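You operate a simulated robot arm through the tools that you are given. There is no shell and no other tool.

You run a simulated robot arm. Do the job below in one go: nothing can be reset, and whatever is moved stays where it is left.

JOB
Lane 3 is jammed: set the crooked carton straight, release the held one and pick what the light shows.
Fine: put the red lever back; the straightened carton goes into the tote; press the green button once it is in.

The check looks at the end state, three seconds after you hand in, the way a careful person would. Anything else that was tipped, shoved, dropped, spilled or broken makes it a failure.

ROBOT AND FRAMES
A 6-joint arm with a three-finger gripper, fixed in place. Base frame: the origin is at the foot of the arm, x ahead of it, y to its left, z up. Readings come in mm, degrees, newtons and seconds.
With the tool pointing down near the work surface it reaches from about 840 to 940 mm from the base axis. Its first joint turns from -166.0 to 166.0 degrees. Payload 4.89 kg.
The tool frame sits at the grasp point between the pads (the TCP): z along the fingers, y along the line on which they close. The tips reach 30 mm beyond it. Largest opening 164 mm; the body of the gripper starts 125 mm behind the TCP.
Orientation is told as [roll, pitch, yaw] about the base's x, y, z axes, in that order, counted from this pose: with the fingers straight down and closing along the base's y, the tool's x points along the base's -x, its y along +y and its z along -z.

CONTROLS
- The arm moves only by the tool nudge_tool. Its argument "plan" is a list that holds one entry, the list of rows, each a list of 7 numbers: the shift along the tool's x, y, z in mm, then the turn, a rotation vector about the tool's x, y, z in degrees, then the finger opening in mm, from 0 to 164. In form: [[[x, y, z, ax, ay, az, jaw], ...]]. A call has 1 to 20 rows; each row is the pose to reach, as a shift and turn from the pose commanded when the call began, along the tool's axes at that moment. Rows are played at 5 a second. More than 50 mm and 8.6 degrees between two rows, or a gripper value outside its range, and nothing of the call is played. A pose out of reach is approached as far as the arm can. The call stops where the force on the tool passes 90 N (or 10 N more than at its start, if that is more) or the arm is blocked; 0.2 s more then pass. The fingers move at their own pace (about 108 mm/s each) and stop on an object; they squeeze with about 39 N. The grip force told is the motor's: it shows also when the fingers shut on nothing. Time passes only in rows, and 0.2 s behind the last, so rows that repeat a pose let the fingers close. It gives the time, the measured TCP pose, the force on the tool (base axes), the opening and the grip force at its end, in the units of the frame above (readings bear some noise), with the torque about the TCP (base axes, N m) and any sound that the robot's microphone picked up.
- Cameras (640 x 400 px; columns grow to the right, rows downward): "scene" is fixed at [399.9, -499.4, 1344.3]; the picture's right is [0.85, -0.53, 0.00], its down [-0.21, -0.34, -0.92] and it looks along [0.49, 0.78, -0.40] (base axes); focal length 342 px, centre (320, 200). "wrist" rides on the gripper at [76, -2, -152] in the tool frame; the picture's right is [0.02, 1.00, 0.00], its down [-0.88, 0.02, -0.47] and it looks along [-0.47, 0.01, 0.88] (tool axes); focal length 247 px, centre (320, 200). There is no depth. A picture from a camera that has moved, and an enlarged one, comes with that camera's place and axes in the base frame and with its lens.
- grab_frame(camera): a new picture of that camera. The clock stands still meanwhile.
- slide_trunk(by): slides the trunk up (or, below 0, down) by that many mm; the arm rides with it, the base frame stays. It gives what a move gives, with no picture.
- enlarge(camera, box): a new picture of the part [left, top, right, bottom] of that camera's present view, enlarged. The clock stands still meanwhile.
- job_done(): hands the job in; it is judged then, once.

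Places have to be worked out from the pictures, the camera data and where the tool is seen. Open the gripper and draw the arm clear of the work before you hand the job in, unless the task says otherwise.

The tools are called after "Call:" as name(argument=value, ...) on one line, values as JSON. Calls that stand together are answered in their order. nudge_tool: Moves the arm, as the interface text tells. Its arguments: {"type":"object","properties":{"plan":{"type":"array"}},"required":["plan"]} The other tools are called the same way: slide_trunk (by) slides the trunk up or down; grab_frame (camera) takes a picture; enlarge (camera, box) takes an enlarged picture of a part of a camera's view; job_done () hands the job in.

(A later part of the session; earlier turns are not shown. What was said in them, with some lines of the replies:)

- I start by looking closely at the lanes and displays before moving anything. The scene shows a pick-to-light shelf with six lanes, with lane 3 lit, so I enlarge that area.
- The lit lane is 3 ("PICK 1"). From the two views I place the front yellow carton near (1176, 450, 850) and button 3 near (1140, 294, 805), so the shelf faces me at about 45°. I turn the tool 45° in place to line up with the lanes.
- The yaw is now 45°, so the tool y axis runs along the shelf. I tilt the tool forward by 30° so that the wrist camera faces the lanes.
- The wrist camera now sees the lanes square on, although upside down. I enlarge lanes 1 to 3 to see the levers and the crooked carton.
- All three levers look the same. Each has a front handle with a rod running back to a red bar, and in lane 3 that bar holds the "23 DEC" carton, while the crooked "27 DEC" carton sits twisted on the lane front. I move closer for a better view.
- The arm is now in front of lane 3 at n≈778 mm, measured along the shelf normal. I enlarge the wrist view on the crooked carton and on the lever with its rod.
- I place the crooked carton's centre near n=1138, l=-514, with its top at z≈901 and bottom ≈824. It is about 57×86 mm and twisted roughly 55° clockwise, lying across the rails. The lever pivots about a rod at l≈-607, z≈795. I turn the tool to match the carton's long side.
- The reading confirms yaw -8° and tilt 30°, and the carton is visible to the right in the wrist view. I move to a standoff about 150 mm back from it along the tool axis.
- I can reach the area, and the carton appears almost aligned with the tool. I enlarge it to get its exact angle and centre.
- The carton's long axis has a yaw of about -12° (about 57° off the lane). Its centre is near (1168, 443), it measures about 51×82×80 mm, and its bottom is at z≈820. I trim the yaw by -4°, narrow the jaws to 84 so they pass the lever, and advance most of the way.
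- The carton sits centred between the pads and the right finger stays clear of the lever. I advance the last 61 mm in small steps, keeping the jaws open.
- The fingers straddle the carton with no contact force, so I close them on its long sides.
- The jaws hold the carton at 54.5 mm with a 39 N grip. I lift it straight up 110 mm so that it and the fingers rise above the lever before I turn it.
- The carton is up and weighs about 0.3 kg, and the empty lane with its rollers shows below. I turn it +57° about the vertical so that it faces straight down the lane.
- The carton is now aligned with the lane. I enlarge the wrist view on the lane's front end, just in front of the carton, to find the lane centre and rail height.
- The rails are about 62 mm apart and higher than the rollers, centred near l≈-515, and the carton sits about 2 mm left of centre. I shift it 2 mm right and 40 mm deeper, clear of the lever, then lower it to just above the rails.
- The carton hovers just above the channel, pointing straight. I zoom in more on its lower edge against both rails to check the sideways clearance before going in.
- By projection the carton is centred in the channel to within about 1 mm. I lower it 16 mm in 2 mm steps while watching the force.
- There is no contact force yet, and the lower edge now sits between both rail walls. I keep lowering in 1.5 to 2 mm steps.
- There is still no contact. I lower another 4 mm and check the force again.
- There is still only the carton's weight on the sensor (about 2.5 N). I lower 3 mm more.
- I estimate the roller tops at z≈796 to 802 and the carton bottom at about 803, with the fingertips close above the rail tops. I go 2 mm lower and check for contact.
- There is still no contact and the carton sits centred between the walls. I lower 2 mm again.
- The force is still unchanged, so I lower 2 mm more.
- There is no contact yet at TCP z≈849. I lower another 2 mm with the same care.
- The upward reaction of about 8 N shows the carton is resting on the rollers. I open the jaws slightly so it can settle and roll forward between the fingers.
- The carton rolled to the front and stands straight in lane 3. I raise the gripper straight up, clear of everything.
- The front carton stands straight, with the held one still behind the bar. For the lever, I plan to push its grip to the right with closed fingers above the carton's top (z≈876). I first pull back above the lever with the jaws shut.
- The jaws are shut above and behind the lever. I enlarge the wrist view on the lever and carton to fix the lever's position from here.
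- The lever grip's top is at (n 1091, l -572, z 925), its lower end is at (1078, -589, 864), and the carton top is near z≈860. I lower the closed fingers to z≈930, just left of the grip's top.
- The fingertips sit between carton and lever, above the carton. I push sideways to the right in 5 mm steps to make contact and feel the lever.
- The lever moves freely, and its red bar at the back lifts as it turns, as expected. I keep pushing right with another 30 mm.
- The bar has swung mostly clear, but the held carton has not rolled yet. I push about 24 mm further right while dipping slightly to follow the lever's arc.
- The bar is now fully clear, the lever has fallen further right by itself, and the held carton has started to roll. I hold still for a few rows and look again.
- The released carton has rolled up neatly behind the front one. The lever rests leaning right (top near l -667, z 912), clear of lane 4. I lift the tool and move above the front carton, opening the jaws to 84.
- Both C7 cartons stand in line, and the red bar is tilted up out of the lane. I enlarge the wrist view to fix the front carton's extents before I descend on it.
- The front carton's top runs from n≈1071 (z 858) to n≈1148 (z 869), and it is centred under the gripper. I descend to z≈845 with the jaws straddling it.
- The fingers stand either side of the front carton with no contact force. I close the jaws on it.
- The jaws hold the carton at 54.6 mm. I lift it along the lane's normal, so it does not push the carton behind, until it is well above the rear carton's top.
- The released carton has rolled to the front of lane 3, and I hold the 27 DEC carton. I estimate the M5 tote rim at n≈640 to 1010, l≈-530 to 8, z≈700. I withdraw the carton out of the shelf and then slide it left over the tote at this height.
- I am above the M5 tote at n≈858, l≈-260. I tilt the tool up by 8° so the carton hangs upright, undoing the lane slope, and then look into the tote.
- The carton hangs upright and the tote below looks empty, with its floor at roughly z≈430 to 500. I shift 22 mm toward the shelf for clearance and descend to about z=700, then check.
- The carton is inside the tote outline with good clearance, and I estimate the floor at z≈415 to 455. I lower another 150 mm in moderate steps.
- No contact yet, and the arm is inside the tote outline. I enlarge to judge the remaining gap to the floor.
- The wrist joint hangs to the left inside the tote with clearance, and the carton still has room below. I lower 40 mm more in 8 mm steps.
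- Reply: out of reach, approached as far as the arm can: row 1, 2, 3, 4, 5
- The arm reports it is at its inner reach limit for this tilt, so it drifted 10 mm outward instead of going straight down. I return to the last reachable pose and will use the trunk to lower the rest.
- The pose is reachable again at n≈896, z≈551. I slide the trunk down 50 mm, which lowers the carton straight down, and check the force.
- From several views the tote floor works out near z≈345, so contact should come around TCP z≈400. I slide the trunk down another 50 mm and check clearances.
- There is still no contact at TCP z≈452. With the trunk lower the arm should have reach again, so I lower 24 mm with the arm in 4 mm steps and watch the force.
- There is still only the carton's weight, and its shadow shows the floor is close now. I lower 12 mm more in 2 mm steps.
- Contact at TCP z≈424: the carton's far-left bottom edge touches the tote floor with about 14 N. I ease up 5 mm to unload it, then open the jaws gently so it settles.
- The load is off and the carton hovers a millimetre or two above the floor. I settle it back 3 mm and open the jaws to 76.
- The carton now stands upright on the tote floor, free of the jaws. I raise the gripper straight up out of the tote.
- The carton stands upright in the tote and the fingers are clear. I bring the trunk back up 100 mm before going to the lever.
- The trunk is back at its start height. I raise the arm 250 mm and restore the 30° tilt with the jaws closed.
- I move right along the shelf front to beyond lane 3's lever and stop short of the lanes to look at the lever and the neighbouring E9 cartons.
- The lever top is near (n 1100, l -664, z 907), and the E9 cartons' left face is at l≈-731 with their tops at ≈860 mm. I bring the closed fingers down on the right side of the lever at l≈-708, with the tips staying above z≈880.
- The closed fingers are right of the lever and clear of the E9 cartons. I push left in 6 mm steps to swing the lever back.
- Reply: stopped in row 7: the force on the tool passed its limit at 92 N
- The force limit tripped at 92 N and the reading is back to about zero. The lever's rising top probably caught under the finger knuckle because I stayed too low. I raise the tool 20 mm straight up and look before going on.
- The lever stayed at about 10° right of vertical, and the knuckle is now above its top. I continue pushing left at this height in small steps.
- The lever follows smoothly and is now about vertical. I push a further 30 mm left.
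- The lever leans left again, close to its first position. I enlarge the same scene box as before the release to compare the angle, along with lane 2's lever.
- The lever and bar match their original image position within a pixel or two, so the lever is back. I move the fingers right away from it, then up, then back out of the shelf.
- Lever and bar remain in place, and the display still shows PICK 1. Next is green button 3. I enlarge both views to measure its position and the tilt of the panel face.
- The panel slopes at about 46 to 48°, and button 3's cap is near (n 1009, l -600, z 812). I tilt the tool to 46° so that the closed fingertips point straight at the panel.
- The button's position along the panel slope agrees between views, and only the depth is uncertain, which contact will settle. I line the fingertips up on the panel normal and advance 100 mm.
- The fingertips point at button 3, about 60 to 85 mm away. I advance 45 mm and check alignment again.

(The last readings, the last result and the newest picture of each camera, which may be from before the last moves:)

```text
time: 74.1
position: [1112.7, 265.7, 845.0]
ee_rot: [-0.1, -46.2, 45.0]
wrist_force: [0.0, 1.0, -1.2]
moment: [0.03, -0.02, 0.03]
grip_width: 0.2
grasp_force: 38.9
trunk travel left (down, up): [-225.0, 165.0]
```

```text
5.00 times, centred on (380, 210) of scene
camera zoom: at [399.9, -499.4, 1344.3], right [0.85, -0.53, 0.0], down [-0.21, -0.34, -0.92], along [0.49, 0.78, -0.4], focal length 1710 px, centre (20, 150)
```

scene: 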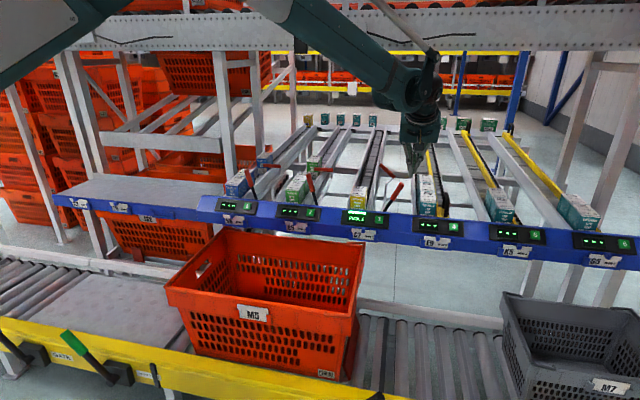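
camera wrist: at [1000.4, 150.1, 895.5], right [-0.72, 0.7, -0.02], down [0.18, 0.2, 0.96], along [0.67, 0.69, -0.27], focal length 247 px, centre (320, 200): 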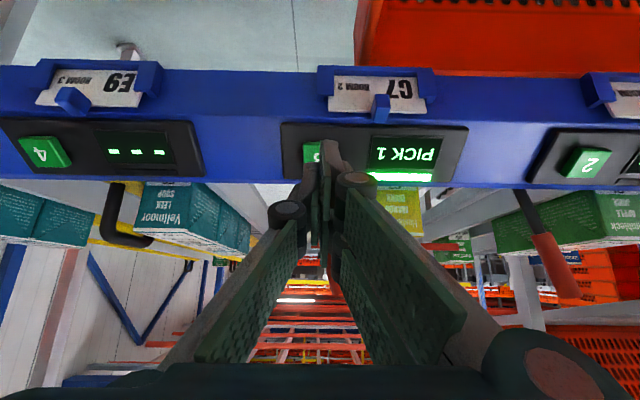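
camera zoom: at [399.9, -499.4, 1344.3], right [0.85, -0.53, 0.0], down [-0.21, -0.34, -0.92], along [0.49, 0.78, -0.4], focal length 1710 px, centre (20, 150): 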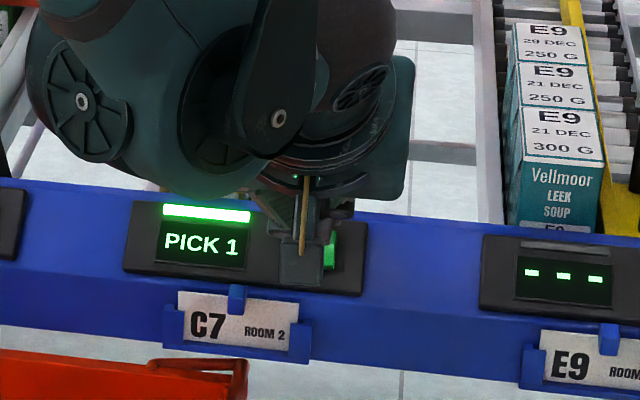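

Scaling between the two views puts the button cap about 39 mm ahead of the tips, offset 2 mm right and 5 mm down the panel. I correct that and advance 28 mm.

Call:
nudge_tool(plan=[[[2.5, -1, 10, 0, 0, 0, 0], [5, -2, 20, 0, 0, 0, 0], [5, -2, 28, 0, 0, 0, 0], [5, -2, 28, 0, 0, 0, 0]]])

Call:
enlarge(camera="wrist", box=[260, 80, 400, 220])

Call:
enlarge(camera="scene", box=[325, 170, 435, 250])

```text
time: 75.1
position: [1126.8, 277.6, 820.9]
ee_rot: [-0.1, -46.1, 45.0]
wrist_force: [-0.4, -0.5, 0.2]
moment: [0.01, 0.01, -0.01]
grip_width: 0.0
grasp_force: 39.4
trunk travel left (down, up): [-225.0, 165.0]
```

```text
2.86 times, centred on (330, 150) of wrist
camera zoom: at [1013.1, 160.7, 871.4], right [-0.72, 0.7, -0.02], down [0.18, 0.2, 0.96], along [0.67, 0.69, -0.27], focal length 706 px, centre (291, 343)
```

zoom: 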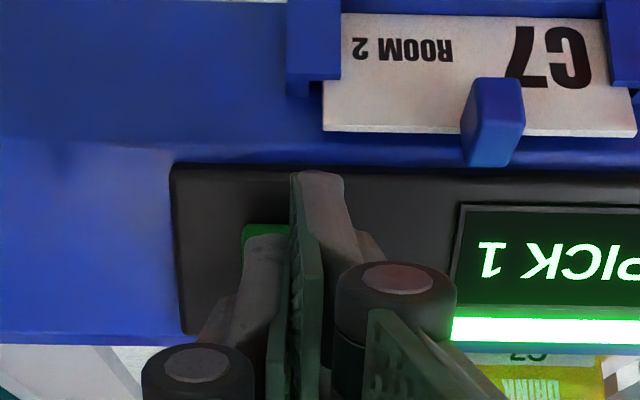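

```text
5.00 times, centred on (380, 210) of scene
camera zoom: at [399.9, -499.4, 1344.3], right [0.85, -0.53, 0.0], down [-0.21, -0.34, -0.92], along [0.49, 0.78, -0.4], focal length 1710 px, centre (20, 150)
```

zoom: 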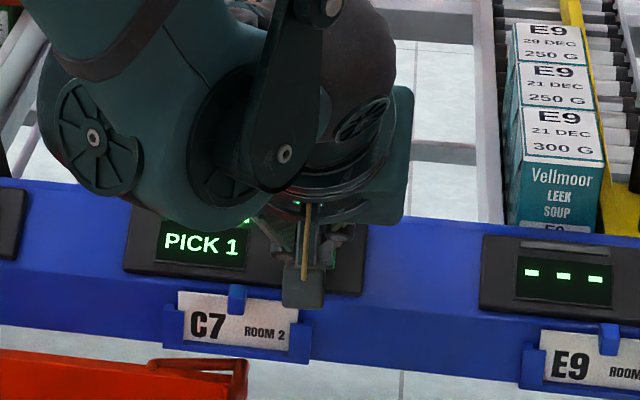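

The tips now cover the button and should be about 10 mm short of it, with no contact yet. I advance slowly in 2 mm steps to press.

Call:
nudge_tool(plan=[[[0, 0, 2, 0, 0, 0, 0], [0, 0, 4, 0, 0, 0, 0], [0, 0, 6, 0, 0, 0, 0], [0, 0, 8, 0, 0, 0, 0]]])

Call:
enlarge(camera="wrist", box=[260, 80, 400, 220])

```text
time: 76.1
position: [1131.5, 279.1, 814.1]
ee_rot: [0.1, -46.1, 45.0]
wrist_force: [-1.6, -1.2, 1.7]
moment: [0.0, 0.05, 0.01]
grip_width: 5.7
grasp_force: 45.3
trunk travel left (down, up): [-225.0, 165.0]
heard: click
```

```text
2.86 times, centred on (330, 150) of wrist
camera zoom: at [1017.9, 162.8, 864.6], right [-0.72, 0.7, -0.02], down [0.18, 0.2, 0.96], along [0.67, 0.69, -0.27], focal length 706 px, centre (291, 343)
```

zoom: 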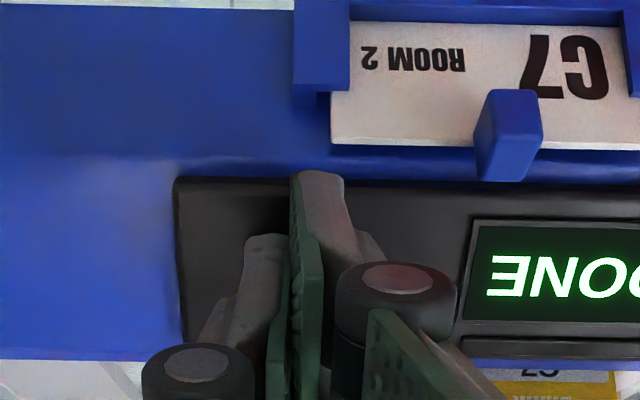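

A click was heard and the display now reads DONE, so the button is pressed. I withdraw straight back along the panel normal.

Call:
nudge_tool(plan=[[[0, 0, -10, 0, 0, 0, 0], [0, 0, -30, 0, 0, 0, 0], [0, 0, -60, 0, 0, 0, 0], [0, 0, -100, 0, 0, 0, 0], [0, 0, -140, 0, 0, 0, 20]]])

Call:
grab_frame(camera="wrist")

Call:
grab_frame(camera="scene")

```text
time: 77.3
position: [1059.8, 207.4, 912.3]
ee_rot: [0.0, -46.1, 45.0]
wrist_force: [1.4, 2.0, -0.8]
moment: [0.03, 0.08, 0.01]
grip_width: 20.1
grasp_force: 0.1
trunk travel left (down, up): [-225.0, 165.0]
```

```text
taken
camera wrist: at [946.5, 92.0, 963.0], right [-0.72, 0.7, -0.02], down [0.18, 0.2, 0.96], along [0.67, 0.69, -0.27], focal length 247 px, centre (320, 200)
```

wrist: 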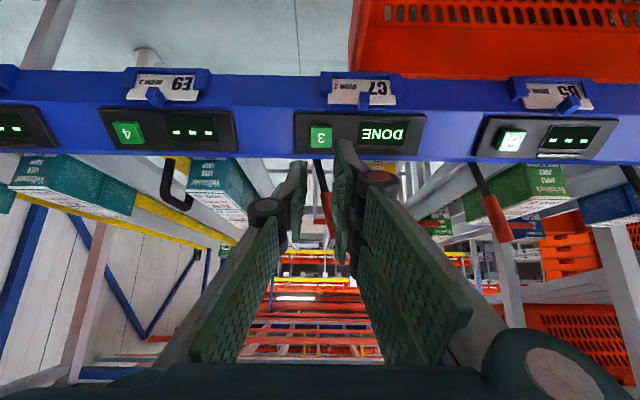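

```text
taken
```

scene: 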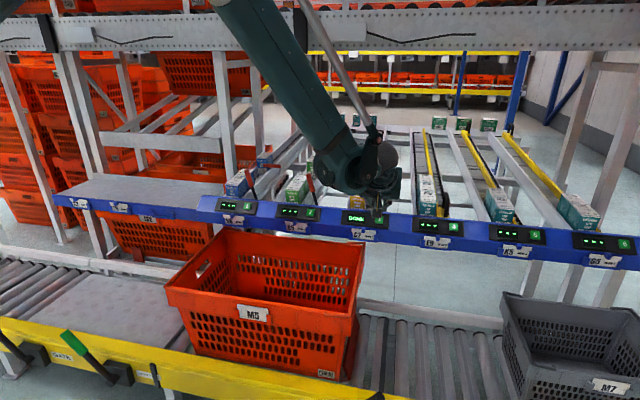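

The display shows DONE and the arm is back from the panel. I enlarge to verify button 2, the lever and the lanes before parking the arm.

Call:
enlarge(camera="wrist", box=[290, 80, 640, 240])

Call:
enlarge(camera="scene", box=[190, 140, 430, 250])

```text
1.83 times, centred on (465, 160) of wrist
camera zoom: at [946.5, 92.0, 963.0], right [-0.72, 0.7, -0.02], down [0.18, 0.2, 0.96], along [0.67, 0.69, -0.27], focal length 452 px, centre (55, 273)
```

zoom: 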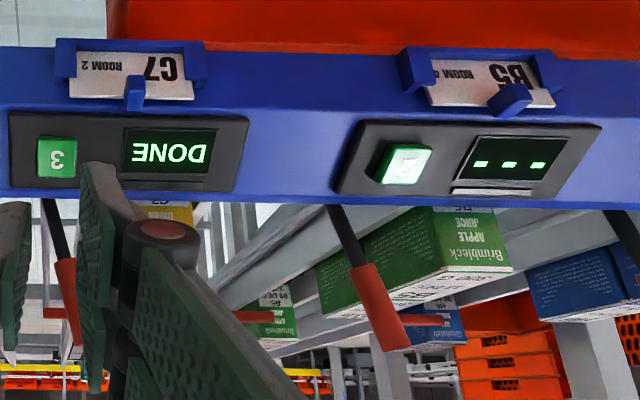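

```text
2.67 times, centred on (310, 195) of scene
camera zoom: at [399.9, -499.4, 1344.3], right [0.85, -0.53, 0.0], down [-0.21, -0.34, -0.92], along [0.49, 0.78, -0.4], focal length 912 px, centre (347, 213)
```

zoom: 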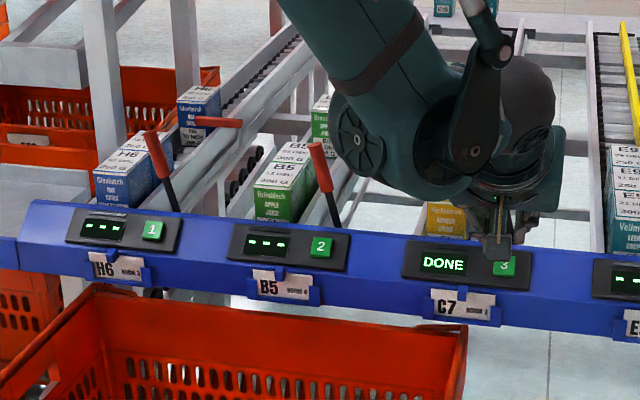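

Everything looks right: DONE is lit, and the other panels are unchanged apart from a reflection on button 2. I draw the arm back and up, then left toward its start area with the jaws opening.

Call:
nudge_tool(plan=[[[6, 0, -49, 0, 0, 0, 60], [12, 0, -98, 0, 0, 0, 100], [18, 0, -147, 0, 0, 0, 140], [24, 0, -196, 0, 0, 0, 164], [31, 0, -245, 0, 0, 0, 164], [31, 48, -245, 0, 0, 0, 164], [31, 96, -245, 0, 0, 0, 164], [31, 144, -245, 0, 0, 0, 164], [31, 192, -245, 0, 0, 0, 164], [31, 240, -245, 0, 0, 0, 164], [31, 288, -245, 0, 0, 0, 164]]])

Call:
grab_frame(camera="scene")

Call:
grab_frame(camera="wrist")

```text
time: 79.7
position: [711.0, 269.4, 1060.7]
ee_rot: [0.0, -46.2, 44.9]
wrist_force: [0.3, -1.5, 0.0]
moment: [0.12, 0.06, 0.12]
grip_width: 164.1
grasp_force: 0.0
trunk travel left (down, up): [-225.0, 165.0]
```

```text
taken
```

scene: 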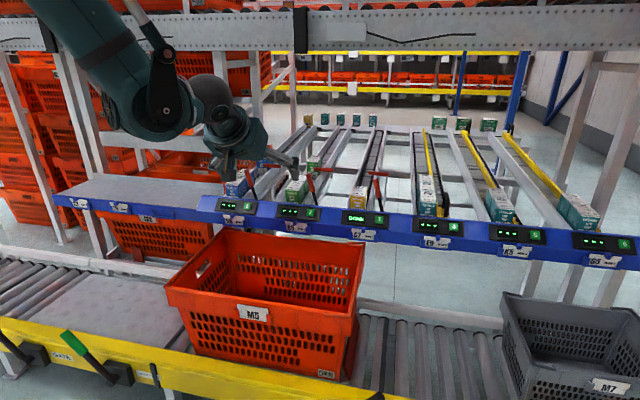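

```text
taken
camera wrist: at [598.7, 152.4, 1110.5], right [-0.72, 0.7, -0.01], down [0.18, 0.2, 0.96], along [0.67, 0.69, -0.27], focal length 247 px, centre (320, 200)
```

wrist: 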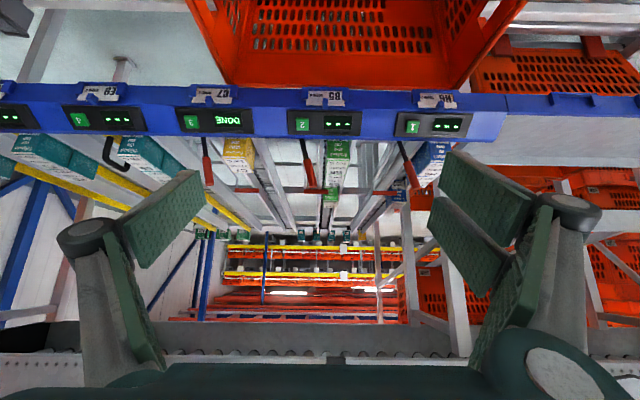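

The lane area is clean. I turn the tool back to pointing down, which also lets the wrist camera look into the tote to confirm the carton stands there.

Call:
nudge_tool(plan=[[[20, 0, -20, 0, 7.7, 0, 164], [40, 0, -40, 0, 15.4, 0, 164], [60, 0, -60, 0, 23, 0, 164], [80, 0, -80, 0, 30.7, 0, 164], [80, 0, -80, 0, 38.3, 0, 164], [80, 0, -80, 0, 46, 0, 164]]])

Call:
grab_frame(camera="wrist")

Call:
grab_frame(camera="scene")

```text
time: 81.1
position: [635.6, 191.0, 1057.6]
ee_rot: [0.0, -0.1, 45.0]
wrist_force: [-1.0, -0.9, 1.2]
moment: [0.16, -0.23, -0.02]
grip_width: 164.1
grasp_force: 0.1
trunk travel left (down, up): [-225.0, 165.0]
```

```text
taken
camera wrist: at [582.9, 135.2, 1210.2], right [-0.72, 0.69, 0.0], down [0.61, 0.64, 0.47], along [0.33, 0.34, -0.88], focal length 247 px, centre (320, 200)
```

wrist: 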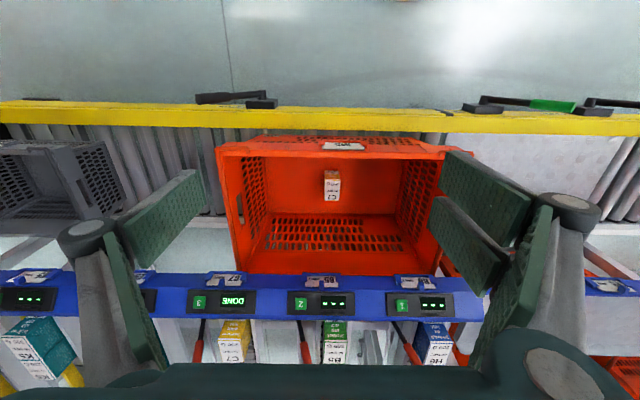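

```text
taken
```

scene: 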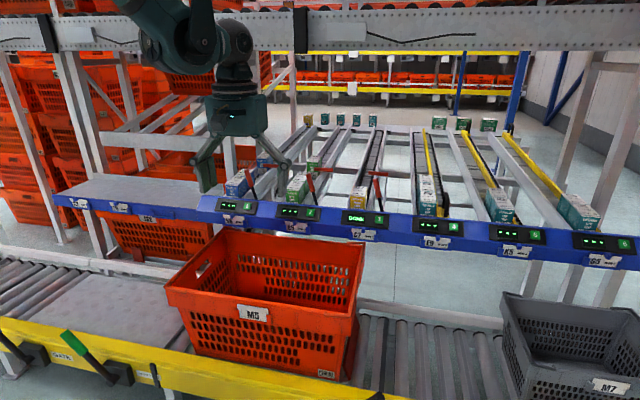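

The carton stands upright in the M5 tote, DONE shows on lane 3, and the arm is up and open. I take a last close look at the lane 3 lever, the front carton and the tote.

Call:
enlarge(camera="scene", box=[280, 130, 440, 250])

Call:
enlarge(camera="scene", box=[350, 160, 400, 210])

Call:
enlarge(camera="wrist", box=[210, 130, 460, 300])

```text
3.33 times, centred on (360, 190) of scene
camera zoom: at [399.9, -499.4, 1344.3], right [0.85, -0.53, 0.0], down [-0.21, -0.34, -0.92], along [0.49, 0.78, -0.4], focal length 1140 px, centre (187, 233)
```

zoom: 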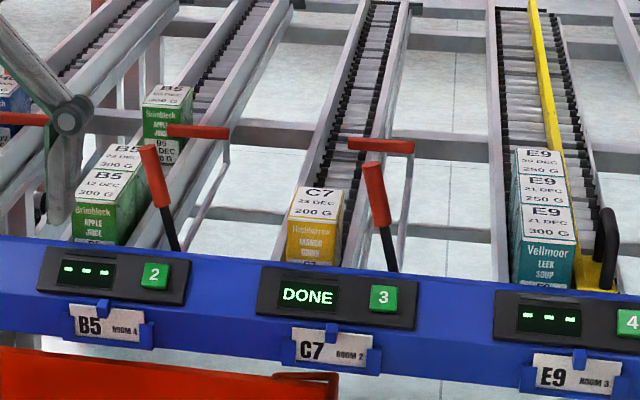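

```text
8.00 times, centred on (375, 185) of scene
camera zoom: at [399.9, -499.4, 1344.3], right [0.85, -0.53, 0.0], down [-0.21, -0.34, -0.92], along [0.49, 0.78, -0.4], focal length 2736 px, centre (-120, 320)
```

zoom: 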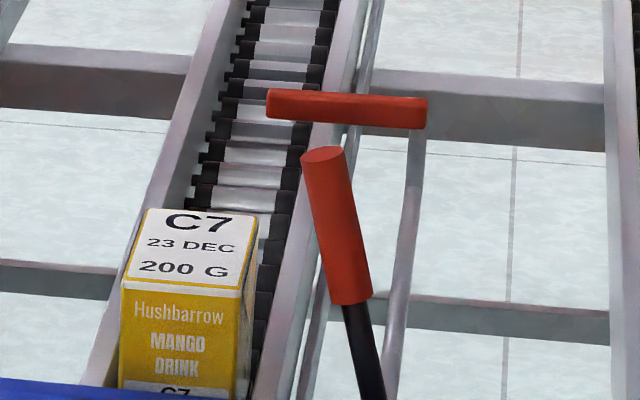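

```text
2.35 times, centred on (335, 215) of wrist
camera zoom: at [582.9, 135.2, 1210.2], right [-0.72, 0.69, 0.0], down [0.61, 0.64, 0.47], along [0.33, 0.34, -0.88], focal length 581 px, centre (285, 165)
```

zoom: 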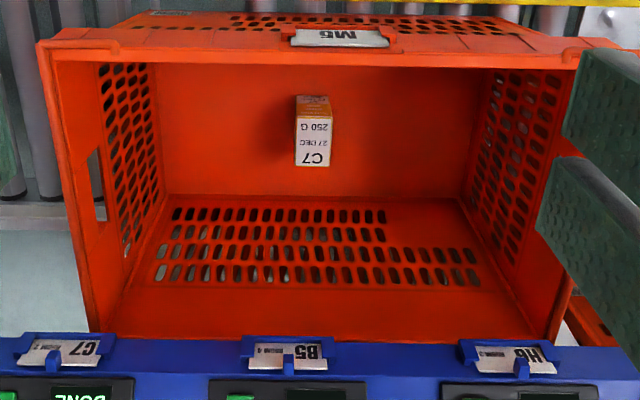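

The lever and bar are exactly where they started, and the 23 DEC carton stands straight at the front of lane 3. The 27 DEC carton is upright in the M5 tote, the panel says DONE, and the gripper is open and clear, so I hand the job in.

Call:
job_done()

```text
The job is handed in.
```

Lane 3 is clear and the job is handed in; I don't have the check's verdict yet.

- **Crooked carton:** I set the C7 carton marked 27 DEC straight in the lane. I then picked it and stood it upright in the orange M5 tote.
- **Held carton:** I released the C7 carton marked 23 DEC with the red lever. It rolled to the front of lane 3 and stands straight there.
- **Red lever:** It is back where it started, within a pixel or two in the scene picture. The push back tripped the 90 N force limit once, probably because the lever's top caught under a finger knuckle. I raised the tool and the rest went smoothly.
- **Green button:** I pressed button 3 once, after the carton was in the tote. The microphone heard a click, and the display changed from PICK 1 to DONE.

The last pictures show nothing else moved in the neighbouring lanes, and the gripper is open and clear of the work.
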